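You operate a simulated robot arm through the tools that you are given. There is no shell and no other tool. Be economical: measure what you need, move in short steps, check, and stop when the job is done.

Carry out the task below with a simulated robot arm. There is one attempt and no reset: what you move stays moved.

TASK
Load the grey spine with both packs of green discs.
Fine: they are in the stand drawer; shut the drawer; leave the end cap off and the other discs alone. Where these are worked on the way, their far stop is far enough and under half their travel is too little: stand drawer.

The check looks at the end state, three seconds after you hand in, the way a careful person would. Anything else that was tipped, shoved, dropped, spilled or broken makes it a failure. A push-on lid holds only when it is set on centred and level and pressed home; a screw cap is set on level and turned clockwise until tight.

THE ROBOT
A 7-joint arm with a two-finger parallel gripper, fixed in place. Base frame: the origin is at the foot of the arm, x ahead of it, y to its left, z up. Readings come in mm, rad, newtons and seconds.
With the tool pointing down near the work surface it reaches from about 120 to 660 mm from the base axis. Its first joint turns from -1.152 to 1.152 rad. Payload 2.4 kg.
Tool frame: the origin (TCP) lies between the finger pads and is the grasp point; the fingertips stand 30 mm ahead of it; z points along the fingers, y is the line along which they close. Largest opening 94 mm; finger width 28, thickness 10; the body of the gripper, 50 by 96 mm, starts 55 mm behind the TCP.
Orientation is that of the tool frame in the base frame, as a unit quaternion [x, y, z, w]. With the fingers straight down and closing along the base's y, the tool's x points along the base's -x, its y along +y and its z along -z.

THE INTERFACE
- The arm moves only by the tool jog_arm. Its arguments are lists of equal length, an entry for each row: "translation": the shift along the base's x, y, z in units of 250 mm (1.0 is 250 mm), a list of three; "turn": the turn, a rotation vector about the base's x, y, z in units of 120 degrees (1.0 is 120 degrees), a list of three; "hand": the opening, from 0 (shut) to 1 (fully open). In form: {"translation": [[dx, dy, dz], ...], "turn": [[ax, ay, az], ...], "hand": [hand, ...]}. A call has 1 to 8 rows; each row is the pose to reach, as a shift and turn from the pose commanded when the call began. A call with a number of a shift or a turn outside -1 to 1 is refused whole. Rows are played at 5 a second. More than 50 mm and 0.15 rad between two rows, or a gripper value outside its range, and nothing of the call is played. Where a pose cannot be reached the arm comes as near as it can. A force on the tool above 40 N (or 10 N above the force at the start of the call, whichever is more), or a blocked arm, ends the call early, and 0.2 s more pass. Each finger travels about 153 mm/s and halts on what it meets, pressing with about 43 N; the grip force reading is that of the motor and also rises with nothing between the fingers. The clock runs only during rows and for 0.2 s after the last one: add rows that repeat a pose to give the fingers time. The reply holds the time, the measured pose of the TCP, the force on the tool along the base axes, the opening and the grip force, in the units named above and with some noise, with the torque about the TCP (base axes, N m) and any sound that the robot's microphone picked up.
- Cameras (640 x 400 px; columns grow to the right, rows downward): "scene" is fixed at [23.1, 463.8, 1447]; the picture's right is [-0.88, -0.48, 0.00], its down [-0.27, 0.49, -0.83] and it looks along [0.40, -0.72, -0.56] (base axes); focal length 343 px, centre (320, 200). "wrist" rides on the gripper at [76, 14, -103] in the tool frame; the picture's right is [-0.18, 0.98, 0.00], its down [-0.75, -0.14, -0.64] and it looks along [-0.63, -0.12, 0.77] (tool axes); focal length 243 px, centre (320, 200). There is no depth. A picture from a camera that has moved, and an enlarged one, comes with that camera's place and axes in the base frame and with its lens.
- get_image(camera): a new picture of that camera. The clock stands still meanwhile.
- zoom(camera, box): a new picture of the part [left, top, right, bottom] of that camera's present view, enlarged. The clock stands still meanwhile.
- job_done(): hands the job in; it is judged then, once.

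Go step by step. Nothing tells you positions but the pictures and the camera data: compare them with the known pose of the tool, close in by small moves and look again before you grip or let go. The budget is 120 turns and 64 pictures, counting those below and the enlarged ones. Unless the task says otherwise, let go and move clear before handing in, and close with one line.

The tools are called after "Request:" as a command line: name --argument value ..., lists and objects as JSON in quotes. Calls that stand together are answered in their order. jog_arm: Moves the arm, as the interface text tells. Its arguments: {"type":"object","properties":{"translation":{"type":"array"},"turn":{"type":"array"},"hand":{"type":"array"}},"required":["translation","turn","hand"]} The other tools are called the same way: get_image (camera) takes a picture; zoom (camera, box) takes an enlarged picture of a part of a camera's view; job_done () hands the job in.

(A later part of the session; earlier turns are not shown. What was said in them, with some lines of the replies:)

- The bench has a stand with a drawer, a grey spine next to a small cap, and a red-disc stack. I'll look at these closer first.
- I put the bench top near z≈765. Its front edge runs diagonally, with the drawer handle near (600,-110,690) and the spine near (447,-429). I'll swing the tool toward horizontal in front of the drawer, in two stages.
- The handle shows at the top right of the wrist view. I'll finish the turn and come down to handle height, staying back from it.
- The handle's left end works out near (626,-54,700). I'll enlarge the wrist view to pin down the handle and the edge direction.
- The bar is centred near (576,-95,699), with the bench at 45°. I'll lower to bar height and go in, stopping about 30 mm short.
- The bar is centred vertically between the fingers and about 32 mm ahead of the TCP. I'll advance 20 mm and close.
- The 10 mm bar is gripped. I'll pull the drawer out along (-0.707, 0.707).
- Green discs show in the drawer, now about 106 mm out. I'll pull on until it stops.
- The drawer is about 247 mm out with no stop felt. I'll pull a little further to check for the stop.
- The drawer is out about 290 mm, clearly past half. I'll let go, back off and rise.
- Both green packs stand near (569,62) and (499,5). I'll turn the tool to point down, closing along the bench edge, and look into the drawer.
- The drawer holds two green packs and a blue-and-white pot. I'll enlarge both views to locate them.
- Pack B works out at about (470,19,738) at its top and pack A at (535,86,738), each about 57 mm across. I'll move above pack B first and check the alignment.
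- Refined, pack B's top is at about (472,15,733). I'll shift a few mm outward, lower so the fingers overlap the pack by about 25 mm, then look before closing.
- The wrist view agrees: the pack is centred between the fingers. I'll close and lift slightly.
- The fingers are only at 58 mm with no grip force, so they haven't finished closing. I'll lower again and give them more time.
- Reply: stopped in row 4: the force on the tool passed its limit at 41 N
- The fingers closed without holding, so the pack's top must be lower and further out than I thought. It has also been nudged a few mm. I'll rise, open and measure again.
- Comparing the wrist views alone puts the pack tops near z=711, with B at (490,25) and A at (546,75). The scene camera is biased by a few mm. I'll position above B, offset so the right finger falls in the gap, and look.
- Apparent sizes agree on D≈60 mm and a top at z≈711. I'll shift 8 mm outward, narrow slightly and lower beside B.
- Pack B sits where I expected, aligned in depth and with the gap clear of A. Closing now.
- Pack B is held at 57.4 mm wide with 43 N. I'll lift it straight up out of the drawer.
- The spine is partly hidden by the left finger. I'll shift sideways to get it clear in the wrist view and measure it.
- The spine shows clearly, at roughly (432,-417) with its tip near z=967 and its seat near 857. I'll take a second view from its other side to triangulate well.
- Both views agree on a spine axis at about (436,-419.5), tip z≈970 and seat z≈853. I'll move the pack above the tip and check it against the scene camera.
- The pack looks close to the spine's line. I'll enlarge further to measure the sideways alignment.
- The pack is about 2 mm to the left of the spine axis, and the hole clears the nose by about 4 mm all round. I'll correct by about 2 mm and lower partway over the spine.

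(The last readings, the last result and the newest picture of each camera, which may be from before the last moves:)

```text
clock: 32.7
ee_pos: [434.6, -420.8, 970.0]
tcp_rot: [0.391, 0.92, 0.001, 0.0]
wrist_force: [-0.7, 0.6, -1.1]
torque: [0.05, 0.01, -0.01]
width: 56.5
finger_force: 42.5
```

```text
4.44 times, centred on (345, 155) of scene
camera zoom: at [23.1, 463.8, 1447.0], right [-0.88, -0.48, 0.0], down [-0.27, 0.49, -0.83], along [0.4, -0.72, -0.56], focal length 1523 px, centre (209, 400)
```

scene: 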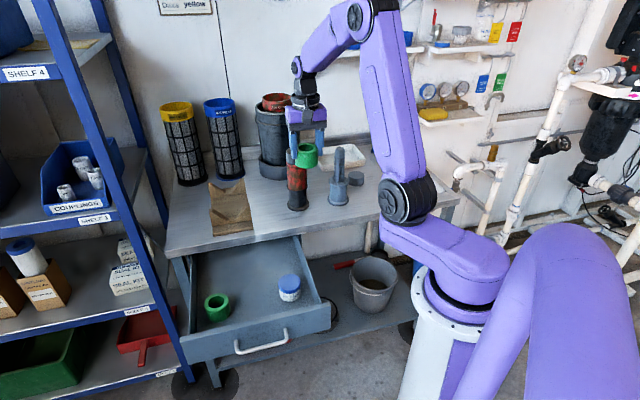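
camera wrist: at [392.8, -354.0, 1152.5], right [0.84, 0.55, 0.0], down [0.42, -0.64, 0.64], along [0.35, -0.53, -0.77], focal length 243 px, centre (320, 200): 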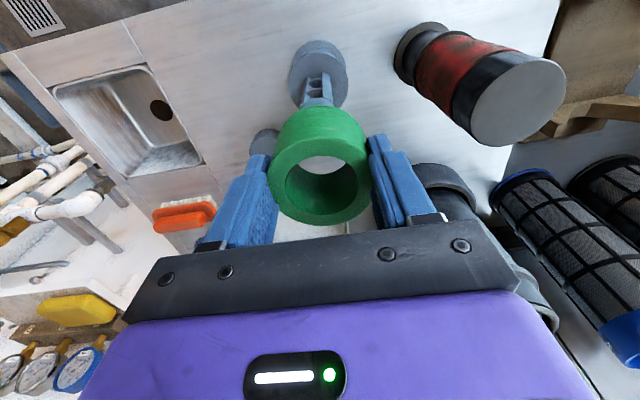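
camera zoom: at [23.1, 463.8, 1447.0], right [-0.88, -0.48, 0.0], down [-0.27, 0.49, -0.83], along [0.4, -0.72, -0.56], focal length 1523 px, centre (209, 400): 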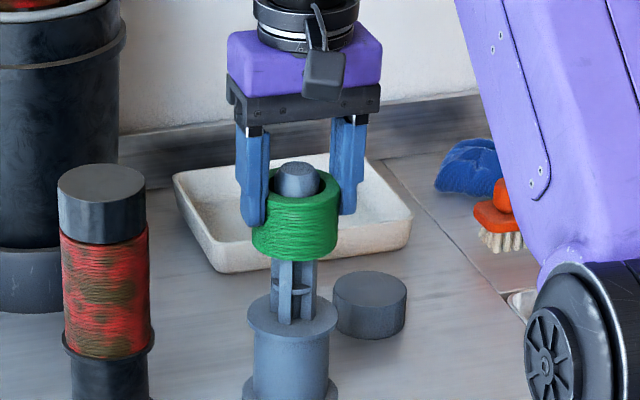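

The nose is through the hole with no contact force. I'll lower until the palm nears the nose tip.

Request:
jog_arm --translation '[[0, 0, -0.05], [0, 0, -0.1], [0, 0, -0.15], [0, 0, -0.15]]' --turn '[[0, 0, 0], [0, 0, 0], [0, 0, 0], [0, 0, 0]]' --hand '[0, 0, 0, 0]'

Request:
zoom --camera "scene" --box '[300, 110, 390, 200]'

```text
clock: 33.7
ee_pos: [434.6, -419.8, 932.6]
tcp_rot: [0.391, 0.92, 0.002, 0.001]
wrist_force: [-1.5, 1.1, 0.4]
torque: [0.02, 0.07, -0.03]
width: 56.4
finger_force: 43.2
```

```text
4.44 times, centred on (345, 155) of scene
camera zoom: at [23.1, 463.8, 1447.0], right [-0.88, -0.48, 0.0], down [-0.27, 0.49, -0.83], along [0.4, -0.72, -0.56], focal length 1523 px, centre (209, 400)
```

zoom: 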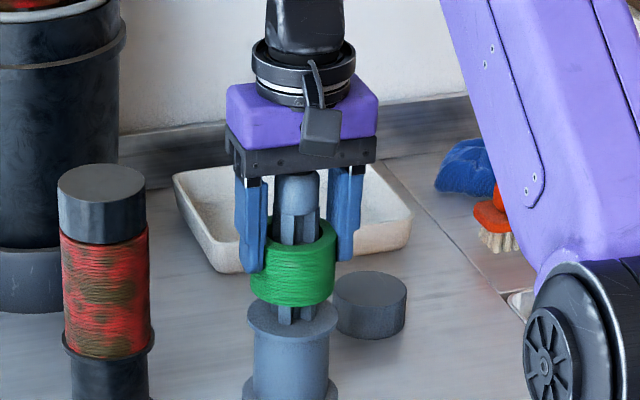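

The gap left to the seat is about 15–20 mm. I'll release and let the pack slide down the spine.

Request:
jog_arm --translation '[[0, 0, 0], [0, 0, 0], [0, 0, 0], [0, 0, 0]]' --turn '[[0, 0, 0], [0, 0, 0], [0, 0, 0], [0, 0, 0]]' --hand '[0.72, 0.78, 0.78, 0.78]'

Request:
zoom --camera "scene" --box '[300, 110, 390, 200]'

```text
clock: 34.7
ee_pos: [434.7, -419.8, 931.1]
tcp_rot: [0.39, 0.921, 0.001, 0.001]
wrist_force: [0.6, -0.2, 0.5]
torque: [0.02, 0.0, 0.05]
width: 73.2
finger_force: 0.1
```

```text
4.44 times, centred on (345, 155) of scene
camera zoom: at [23.1, 463.8, 1447.0], right [-0.88, -0.48, 0.0], down [-0.27, 0.49, -0.83], along [0.4, -0.72, -0.56], focal length 1523 px, centre (209, 400)
```

zoom: 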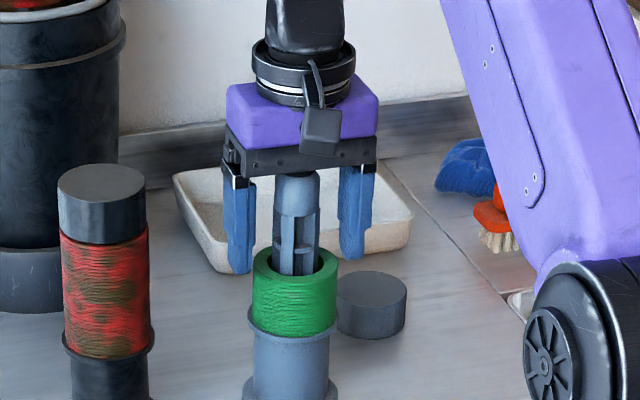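

Pack one is seated on the spine. I'll rise clear and go back for the second pack.

Request:
jog_arm --translation '[[0, 0, 0.12], [0, 0, 0.28], [0, 0, 0.44], [0, 0, 0.58], [0.05, 0.16, 0.58], [0.1, 0.34, 0.58], [0.15, 0.52, 0.58], [0.2, 0.7, 0.58]]' --turn '[[0, 0, 0], [0, 0, 0], [0, 0, 0], [0, 0, 0], [0, 0, 0], [0, 0, 0], [0, 0, 0], [0, 0, 0]]' --hand '[0.78, 0.78, 0.78, 0.78, 0.78, 0.78, 0.78, 0.78]'

Request:
jog_arm --translation '[[0.03, 0.16, 0], [0.06, 0.34, 0], [0.09, 0.52, 0], [0.12, 0.7, 0], [0.15, 0.88, 0], [0.17, 0.98, -0.15], [0.17, 0.98, -0.34], [0.17, 0.98, -0.53]]' --turn '[[0, 0, 0], [0, 0, 0], [0, 0, 0], [0, 0, 0], [0, 0, 0], [0, 0, 0], [0, 0, 0], [0, 0, 0]]' --hand '[0.85, 0.85, 0.85, 0.85, 0.85, 0.85, 0.85, 0.85]'

```text
clock: 36.5
ee_pos: [484.4, -244.1, 1077.5]
tcp_rot: [0.391, 0.92, 0.002, 0.001]
wrist_force: [-0.6, -0.7, 0.3]
torque: [0.01, 0.01, 0.03]
width: 73.3
finger_force: 0.1
```

```text
clock: 38.3
ee_pos: [527.6, -0.4, 943.6]
tcp_rot: [0.391, 0.92, 0.001, 0.001]
wrist_force: [0.0, -0.5, -0.4]
torque: [0.01, -0.02, -0.02]
width: 80.1
finger_force: 0.1
```

Next I'll move above pack A, offset away from the drawer wall, and look.

Request:
jog_arm --translation '[[0.025, 0.14, 0], [0.05, 0.278, 0], [0.05, 0.278, -0.19], [0.05, 0.278, -0.38], [0.05, 0.278, -0.56], [0.05, 0.278, -0.74], [0.05, 0.278, -0.78], [0.05, 0.278, -0.78]]' --turn '[[0, 0, 0], [0, 0, 0], [0, 0, 0], [0, 0, 0], [0, 0, 0], [0, 0, 0], [0, 0, 0], [0, 0, 0]]' --hand '[0.85, 0.85, 0.85, 0.85, 0.85, 0.85, 0.85, 0.85]'

Request:
get_image --camera "wrist"

```text
clock: 40.1
ee_pos: [540.0, 69.9, 748.3]
tcp_rot: [0.391, 0.92, 0.003, 0.001]
wrist_force: [0.2, -0.3, 0.1]
torque: [-0.02, 0.0, -0.03]
width: 80.1
finger_force: 0.0
```

```text
20 pictures are left
camera wrist: at [496.6, 134.5, 852.0], right [0.84, 0.55, 0.0], down [0.42, -0.64, 0.64], along [0.35, -0.53, -0.77], focal length 243 px, centre (320, 200)
```

wrist: 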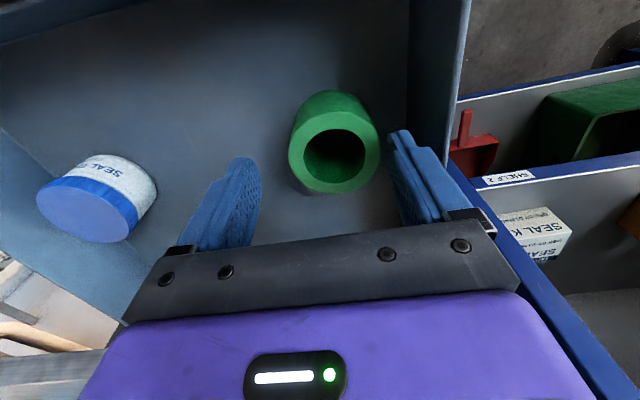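

Pack A is aligned in depth and about 8 mm off toward the wall finger, as planned, and the wall is clear. I'll lower and grip.

Request:
jog_arm --translation '[[0, 0, -0.07], [0, 0, -0.13], [0, 0, -0.13], [0, 0, -0.13], [0, 0, -0.13], [0, 0, -0.13]]' --turn '[[0, 0, 0], [0, 0, 0], [0, 0, 0], [0, 0, 0], [0, 0, 0], [0, 0, 0]]' --hand '[0.85, 0.85, 0.85, 0, 0, 0]'

Request:
get_image --camera "wrist"

```text
clock: 41.5
ee_pos: [540.5, 70.0, 717.2]
tcp_rot: [0.391, 0.92, 0.002, 0.0]
wrist_force: [0.1, 0.0, 0.9]
torque: [-0.04, -0.07, 0.01]
width: 56.2
finger_force: 43.2
```

```text
19 pictures are left
camera wrist: at [496.8, 134.6, 820.2], right [0.84, 0.55, 0.0], down [0.42, -0.64, 0.64], along [0.35, -0.53, -0.77], focal length 243 px, centre (320, 200)
```

wrist: 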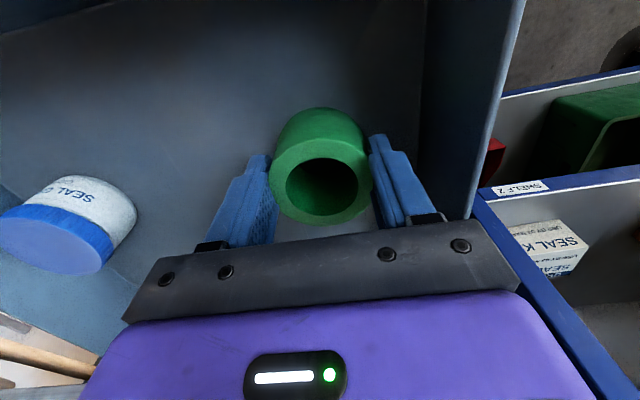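

Pack A is gripped (56 mm, 43 N). I'll lift it and carry it to the spine.

Request:
jog_arm --translation '[[0, 0, 0.08], [0, 0, 0.22], [0, 0, 0.38], [0, 0, 0.54], [0, 0, 0.7], [0, 0, 0.85], [0, 0, 1.0]]' --turn '[[0, 0, 0], [0, 0, 0], [0, 0, 0], [0, 0, 0], [0, 0, 0], [0, 0, 0], [0, 0, 0]]' --hand '[0, 0, 0, 0, 0, 0, 0]'

Request:
jog_arm --translation '[[-0.02, -0.1, 0.1], [-0.05, -0.24, 0.2], [-0.08, -0.4, 0.3], [-0.11, -0.56, 0.4], [-0.14, -0.72, 0.44], [-0.17, -0.86, 0.44], [-0.2, -1.0, 0.44]]' --turn '[[0, 0, 0], [0, 0, 0], [0, 0, 0], [0, 0, 0], [0, 0, 0], [0, 0, 0], [0, 0, 0]]' --hand '[0, 0, 0, 0, 0, 0, 0]'

```text
clock: 43.1
ee_pos: [539.6, 68.2, 966.7]
tcp_rot: [0.39, 0.921, 0.0, 0.0]
wrist_force: [0.0, -0.4, 0.3]
torque: [0.0, 0.0, -0.03]
width: 56.3
finger_force: 43.1
```

```text
clock: 44.7
ee_pos: [490.3, -180.7, 1076.3]
tcp_rot: [0.391, 0.92, 0.002, 0.001]
wrist_force: [-0.6, 0.3, -0.9]
torque: [-0.03, 0.04, 0.0]
width: 56.3
finger_force: 43.0
```

Request:
jog_arm --translation '[[-0.04, -0.18, 0], [-0.08, -0.36, 0], [-0.12, -0.54, 0], [-0.17, -0.72, 0], [-0.2, -0.86, 0], [-0.222, -0.957, 0], [-0.222, -0.957, -0.11], [-0.222, -0.957, -0.11]]' --turn '[[0, 0, 0], [0, 0, 0], [0, 0, 0], [0, 0, 0], [0, 0, 0], [0, 0, 0], [0, 0, 0], [0, 0, 0]]' --hand '[0, 0, 0, 0, 0, 0, 0, 0]'

Request:
zoom --camera "scene" --box '[312, 118, 372, 158]'

Request:
zoom --camera "wrist" --box '[230, 20, 410, 240]'

```text
clock: 46.5
ee_pos: [434.7, -418.5, 1049.5]
tcp_rot: [0.391, 0.92, 0.002, 0.001]
wrist_force: [0.7, -0.4, -0.6]
torque: [0.02, -0.02, -0.03]
width: 56.1
finger_force: 43.1
```

```text
10.00 times, centred on (342, 138) of scene
camera zoom: at [23.1, 463.8, 1447.0], right [-0.88, -0.48, 0.0], down [-0.27, 0.49, -0.83], along [0.4, -0.72, -0.56], focal length 3426 px, centre (100, 820)
```

zoom: 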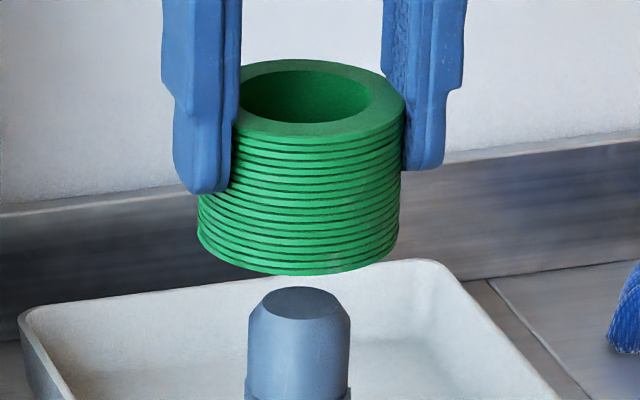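

```text
1.82 times, centred on (320, 130) of wrist
camera zoom: at [391.4, -354.7, 1152.1], right [0.84, 0.55, 0.0], down [0.42, -0.64, 0.64], along [0.35, -0.53, -0.77], focal length 441 px, centre (320, 327)
```

zoom: 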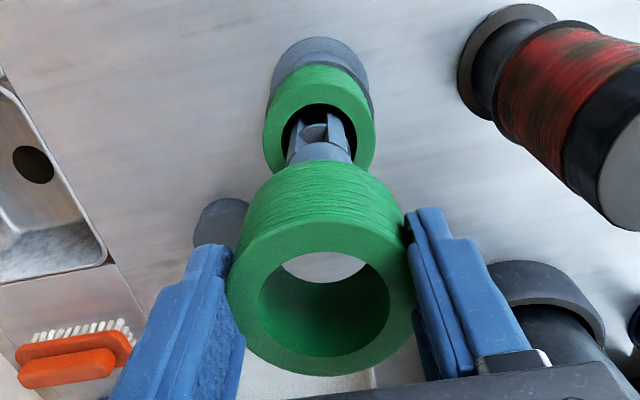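

Alignment is the same as the first time. I'll lower over the spine with about 1 mm of correction.

Request:
jog_arm --translation '[[-0.003, -0.005, 0], [-0.003, -0.005, -0.08], [-0.003, -0.005, -0.16], [-0.003, -0.005, -0.24], [-0.003, -0.005, -0.3], [-0.003, -0.005, -0.3]]' --turn '[[0, 0, 0], [0, 0, 0], [0, 0, 0], [0, 0, 0], [0, 0, 0], [0, 0, 0]]' --hand '[0, 0, 0, 0, 0, 0]'

Request:
zoom --camera "wrist" --box '[230, 60, 410, 240]'

Request:
zoom --camera "scene" --box '[300, 110, 390, 200]'

```text
clock: 47.9
ee_pos: [434.9, -421.7, 974.6]
tcp_rot: [0.391, 0.92, 0.001, 0.0]
wrist_force: [-1.2, 0.8, -0.3]
torque: [0.05, 0.02, -0.02]
width: 56.3
finger_force: 43.2
```

```text
2.22 times, centred on (320, 150) of wrist
camera zoom: at [390.8, -356.0, 1077.3], right [0.84, 0.55, 0.0], down [0.42, -0.64, 0.64], along [0.35, -0.53, -0.77], focal length 539 px, centre (320, 311)
```

zoom: 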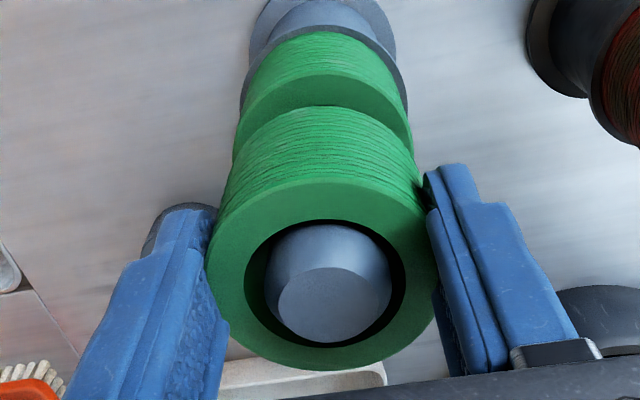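

```text
4.44 times, centred on (345, 155) of scene
camera zoom: at [23.1, 463.8, 1447.0], right [-0.88, -0.48, 0.0], down [-0.27, 0.49, -0.83], along [0.4, -0.72, -0.56], focal length 1523 px, centre (209, 400)
```

zoom: 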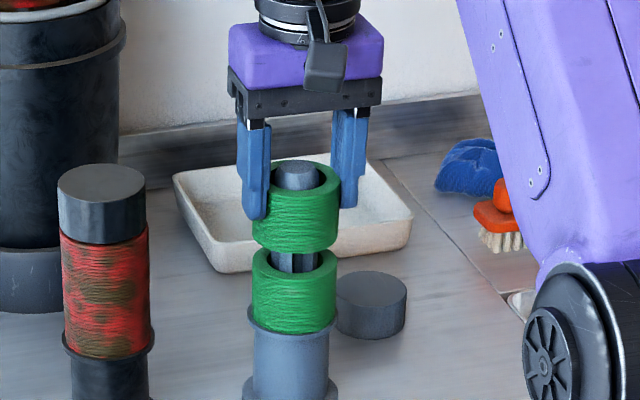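

The nose is through the hole, and about 25 mm remains to the first pack. I'll lower 23 mm and release gently.

Request:
jog_arm --translation '[[0, 0, -0.04], [0, 0, -0.07], [0, 0, -0.092], [0, 0, -0.092]]' --turn '[[0, 0, 0], [0, 0, 0], [0, 0, 0], [0, 0, 0]]' --hand '[0, 0, 0, 0]'

Request:
zoom --camera "scene" --box '[300, 110, 390, 200]'

```text
clock: 48.9
ee_pos: [435.2, -420.3, 954.2]
tcp_rot: [0.39, 0.921, 0.001, 0.003]
wrist_force: [-5.4, 8.0, 35.2]
torque: [0.4, 0.18, 0.04]
width: 56.1
finger_force: 43.5
```

```text
4.44 times, centred on (345, 155) of scene
camera zoom: at [22.4, 464.5, 1446.8], right [-0.88, -0.48, 0.0], down [-0.27, 0.49, -0.83], along [0.4, -0.72, -0.56], focal length 1523 px, centre (209, 400)
```

zoom: 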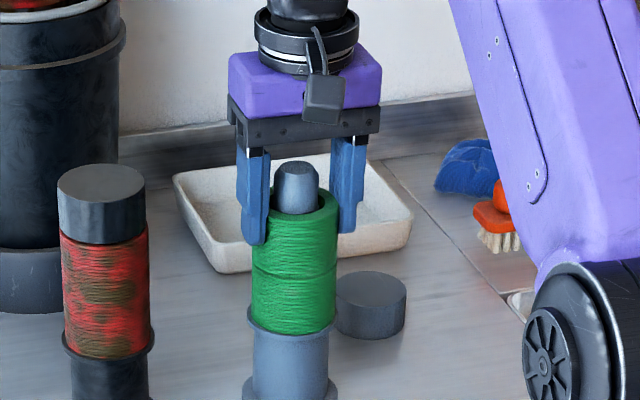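

The second pack is in contact, seated on the first. I'll ease off, open and rise clear.

Request:
jog_arm --translation '[[0, 0, 0.01], [0, 0, 0.01], [0, 0, 0.01], [0, 0, 0.01], [0, 0, 0.1], [0, 0, 0.25], [0, 0, 0.4], [0, 0, 0.5]]' --turn '[[0, 0, 0], [0, 0, 0], [0, 0, 0], [0, 0, 0], [0, 0, 0], [0, 0, 0], [0, 0, 0], [0, 0, 0]]' --hand '[0, 0.78, 0.78, 0.78, 0.78, 0.78, 0.78, 0.78]'

Request:
zoom --camera "scene" --box '[270, 90, 410, 220]'

```text
clock: 50.7
ee_pos: [433.1, -420.7, 1076.5]
tcp_rot: [0.392, 0.92, 0.002, 0.0]
wrist_force: [-0.2, -0.6, 0.2]
torque: [-0.02, -0.01, 0.04]
width: 73.4
finger_force: 0.1
```

```text
3.08 times, centred on (340, 155) of scene
camera zoom: at [23.1, 463.8, 1447.0], right [-0.88, -0.48, 0.0], down [-0.27, 0.49, -0.83], along [0.4, -0.72, -0.56], focal length 1054 px, centre (258, 338)
```

zoom: 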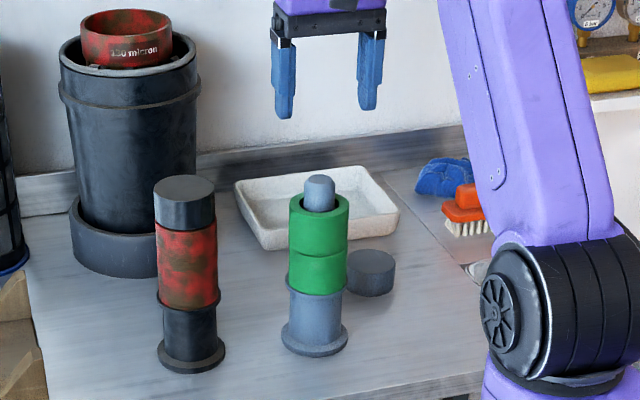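

Both packs are on the spine with the cap untouched. Next I'll bring the closed fingers round in front of the drawer handle.

Request:
jog_arm --translation '[[-0.02, 0.14, 0], [-0.04, 0.28, 0], [-0.06, 0.43, 0], [-0.09, 0.58, 0], [-0.12, 0.73, 0], [-0.14, 0.87, 0], [-0.16, 1.0, 0]]' --turn '[[0, 0, 0], [0, 0, 0], [0, 0, 0], [0, 0, 0], [0, 0, 0], [0, 0, 0], [0, 0, 0]]' --hand '[0.5, 0, 0, 0, 0, 0, 0]'

Request:
jog_arm --translation '[[-0.03, 0.14, -0.03], [-0.06, 0.28, -0.08], [-0.09, 0.43, -0.14], [-0.12, 0.58, -0.2], [-0.15, 0.73, -0.26], [-0.18, 0.87, -0.33], [-0.216, 1.0, -0.4]]' --turn '[[0, 0, 0], [0, 0, 0], [0, 0, 0], [0, 0, 0], [0, 0, 0], [0, 0, 0], [0, 0, 0]]' --hand '[0, 0, 0, 0, 0, 0, 0]'

Request:
jog_arm --translation '[[0, 0.13, 0], [0, 0.27, 0], [0, 0.27, -0.18], [0, 0.27, -0.36], [0, 0.27, -0.5], [0, 0.27, -0.5]]' --turn '[[0, 0, 0], [0, 0, 0], [0, 0, 0], [0, 0, 0], [0, 0, 0], [0, 0, 0]]' --hand '[0, 0, 0, 0, 0, 0]'

Request:
get_image --camera "wrist"

```text
clock: 52.3
ee_pos: [393.8, -171.3, 1074.4]
tcp_rot: [0.391, 0.92, 0.002, 0.0]
wrist_force: [0.3, 0.5, -0.2]
torque: [-0.01, -0.01, 0.02]
width: 0.0
finger_force: 32.3
```

```text
clock: 53.9
ee_pos: [340.5, 80.7, 976.3]
tcp_rot: [0.392, 0.92, 0.002, 0.001]
wrist_force: [0.0, -0.3, -0.1]
torque: [-0.02, -0.02, 0.0]
width: 0.0
finger_force: 32.7
```

```text
clock: 55.3
ee_pos: [340.2, 147.0, 851.6]
tcp_rot: [0.391, 0.92, 0.0, 0.001]
wrist_force: [0.1, -0.8, 0.6]
torque: [0.01, -0.02, 0.0]
width: 0.0
finger_force: 32.7
```

```text
12 pictures are left
camera wrist: at [295.9, 211.6, 954.1], right [0.84, 0.55, 0.0], down [0.42, -0.64, 0.64], along [0.35, -0.54, -0.77], focal length 243 px, centre (320, 200)
```

wrist: 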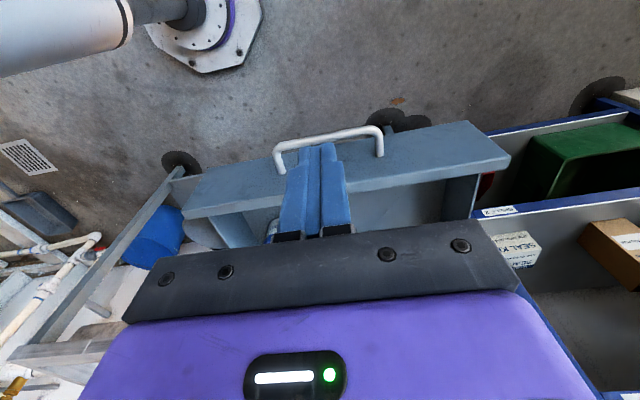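

The handle bar is at about (372,116), 45 mm ahead of the TCP. I'll lower to bar height and push the drawer in.

Request:
jog_arm --translation '[[0, 0, -0.18], [0, 0, -0.36], [0, 0, -0.54], [0, 0, -0.56], [0.05, -0.05, -0.56], [0.1, -0.1, -0.56], [0.18, -0.18, -0.56]]' --turn '[[0, 0, 0], [0, 0, 0], [0, 0, 0], [0, 0, 0], [0, 0, 0], [0, 0, 0], [0, 0, 0]]' --hand '[0, 0, 0, 0, 0, 0, 0]'

Request:
get_image --camera "wrist"

```text
clock: 56.9
ee_pos: [383.3, 101.7, 710.6]
tcp_rot: [0.39, 0.921, 0.0, 0.001]
wrist_force: [-0.2, -0.1, -0.1]
torque: [0.01, 0.01, -0.02]
width: 0.1
finger_force: 32.8
```

```text
11 pictures are left
camera wrist: at [341.1, 166.6, 814.0], right [0.84, 0.55, 0.0], down [0.42, -0.64, 0.64], along [0.35, -0.53, -0.77], focal length 243 px, centre (320, 200)
```

wrist: 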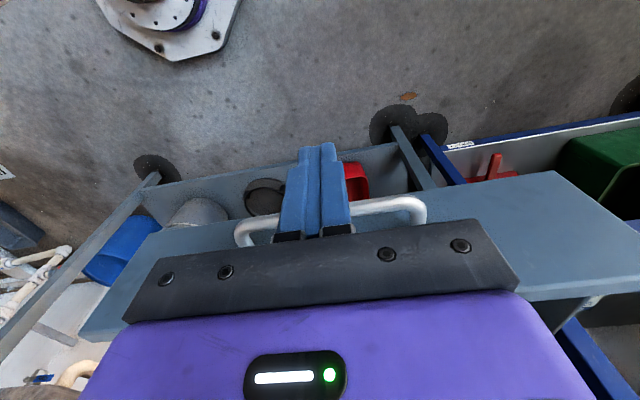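

The bar is against the fingers. I'll keep pushing along the drawer's axis.

Request:
jog_arm --translation '[[0.08, -0.08, 0], [0.16, -0.16, 0], [0.24, -0.24, 0], [0.32, -0.32, 0], [0.4, -0.4, 0], [0.48, -0.48, 0], [0.56, -0.56, 0], [0.64, -0.64, 0]]' --turn '[[0, 0, 0], [0, 0, 0], [0, 0, 0], [0, 0, 0], [0, 0, 0], [0, 0, 0], [0, 0, 0], [0, 0, 0]]' --hand '[0, 0, 0, 0, 0, 0, 0, 0]'

Request:
get_image --camera "wrist"

Request:
get_image --camera "scene"

```text
clock: 58.7
ee_pos: [545.5, -58.8, 710.6]
tcp_rot: [0.391, 0.921, 0.001, 0.001]
wrist_force: [0.0, 0.8, 0.6]
torque: [0.01, 0.0, 0.04]
width: 0.1
finger_force: 32.8
```

```text
10 pictures are left
camera wrist: at [501.6, 6.6, 814.7], right [0.84, 0.55, 0.0], down [0.42, -0.64, 0.64], along [0.35, -0.53, -0.77], focal length 243 px, centre (320, 200)
```

wrist: 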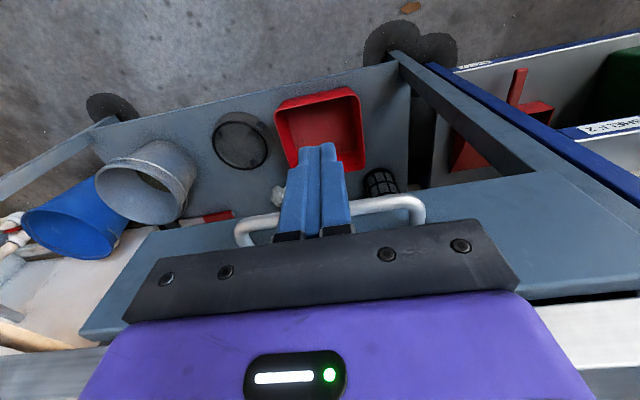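

```text
9 pictures are left
```

scene: 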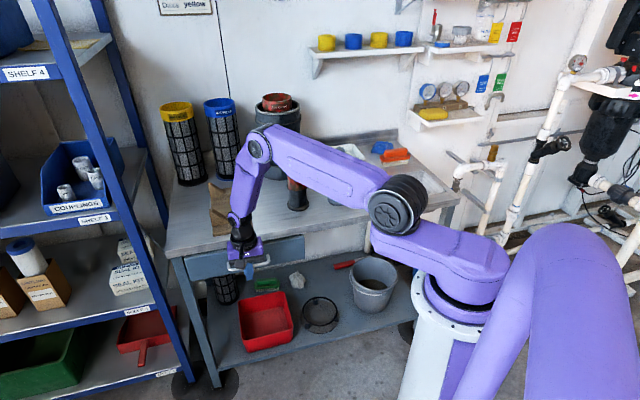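

The drawer is nearly shut. I'll push the rest in small steps until it stops.

Request:
jog_arm --translation '[[0.02, -0.02, 0], [0.04, -0.04, 0], [0.06, -0.06, 0], [0.075, -0.075, 0], [0.09, -0.09, 0], [0.1, -0.1, 0], [0.11, -0.11, 0], [0.12, -0.12, 0]]' --turn '[[0, 0, 0], [0, 0, 0], [0, 0, 0], [0, 0, 0], [0, 0, 0], [0, 0, 0], [0, 0, 0], [0, 0, 0]]' --hand '[0, 0, 0, 0, 0, 0, 0, 0]'

Request:
zoom --camera "scene" --box '[160, 200, 340, 310]'

```text
clock: 60.1
ee_pos: [563.4, -76.0, 710.2]
tcp_rot: [0.387, 0.922, -0.001, -0.008]
wrist_force: [-2.4, 3.4, 0.3]
torque: [-0.21, -0.21, 0.07]
width: 0.0
finger_force: 32.2
stopped in row 6: the force on the tool passed its limit at 46 N (the readings are from after the stop); the commanded pose is now the measured one
```

```text
3.56 times, centred on (250, 255) of scene
camera zoom: at [23.0, 463.8, 1447.0], right [-0.88, -0.48, 0.0], down [-0.27, 0.49, -0.83], along [0.4, -0.72, -0.56], focal length 1218 px, centre (569, 4)
```

zoom: 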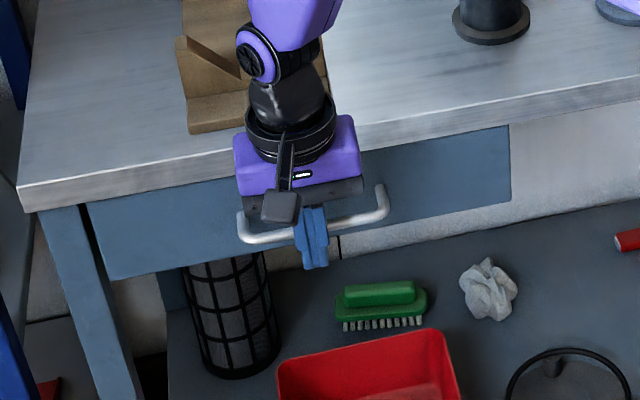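

The drawer met its stop and looks shut. I'll back off, rise clear and compare it with the start.

Request:
jog_arm --translation '[[-0.06, 0.06, 0], [-0.16, 0.16, 0], [-0.28, 0.28, 0], [-0.4, 0.4, 0.05], [-0.45, 0.45, 0.2], [-0.45, 0.45, 0.38], [-0.45, 0.45, 0.56], [-0.45, 0.45, 0.74]]' --turn '[[0, 0, 0], [0, 0, 0], [0, 0, 0], [0, 0, 0], [0, 0, 0], [0, 0, 0], [0, 0, 0], [0, 0, 0]]' --hand '[0, 0, 0, 0, 0, 0, 0, 0]'

Request:
get_image --camera "scene"

Request:
get_image --camera "wrist"

```text
clock: 61.9
ee_pos: [452.0, 35.8, 897.9]
tcp_rot: [0.389, 0.921, 0.0, -0.008]
wrist_force: [0.4, -0.2, -0.6]
torque: [0.02, 0.01, -0.01]
width: 0.1
finger_force: 32.6
```

```text
7 pictures are left
```

scene: 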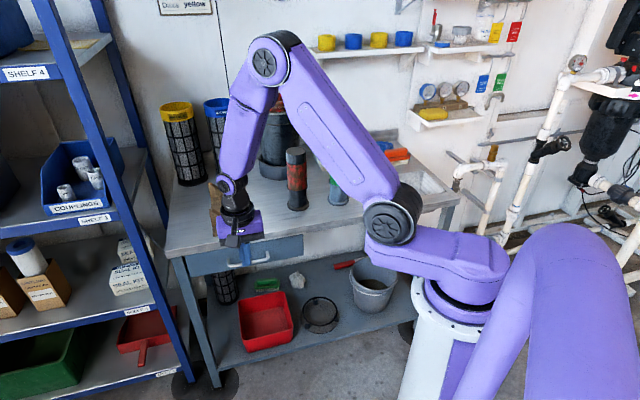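

```text
6 pictures are left
camera wrist: at [410.5, 100.6, 1000.3], right [0.83, 0.55, -0.01], down [0.43, -0.64, 0.63], along [0.35, -0.53, -0.77], focal length 243 px, centre (320, 200)
```

wrist: 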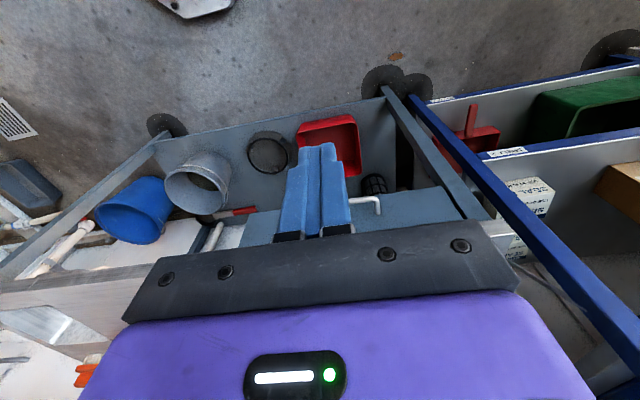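

I'll raise the arm further out of the way and compare the drawer with the first picture.

Request:
jog_arm --translation '[[0, -0.1, 0.15], [0, -0.2, 0.3], [0, -0.3, 0.45], [0, -0.4, 0.6], [0, -0.5, 0.75], [0, -0.5, 0.9], [0, -0.5, 1.0]]' --turn '[[0, 0, 0], [0, 0, 0], [0, 0, 0], [0, 0, 0], [0, 0, 0], [0, 0, 0], [0, 0, 0]]' --hand '[0, 0, 0, 0, 0, 0, 0]'

Request:
zoom --camera "scene" --box '[160, 130, 420, 290]'

```text
clock: 63.5
ee_pos: [451.1, -89.7, 1145.6]
tcp_rot: [0.388, 0.921, 0.0, -0.008]
wrist_force: [-1.3, 0.6, -0.8]
torque: [0.0, -0.03, -0.04]
width: 0.2
finger_force: 33.0
```

```text
2.46 times, centred on (290, 210) of scene
camera zoom: at [23.1, 463.8, 1447.0], right [-0.88, -0.48, 0.0], down [-0.27, 0.49, -0.83], along [0.4, -0.72, -0.56], focal length 843 px, centre (394, 175)
```

zoom: 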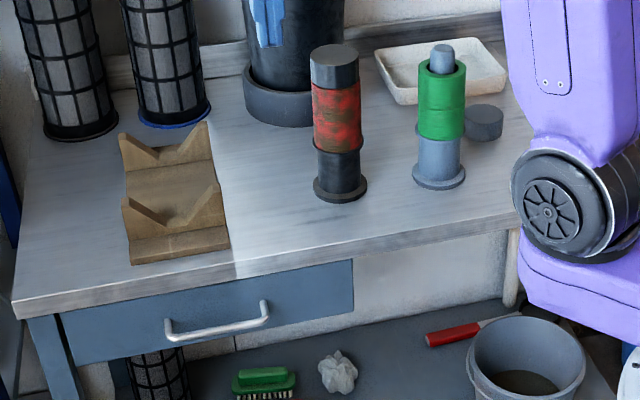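

The drawer is back exactly where it was in the first picture. Both green packs are on the spine, the cap is off, and nothing on the bench has moved. I'm handing in.

Request:
job_done

```text
The job is handed in.
```

Both green packs are stacked and seated on the grey spine. The drawer is shut, and the end cap and the other discs are untouched. My first grip on one pack slipped and slid it a couple of centimetres inside the drawer before I regripped it; nothing else in the drawer was touched.
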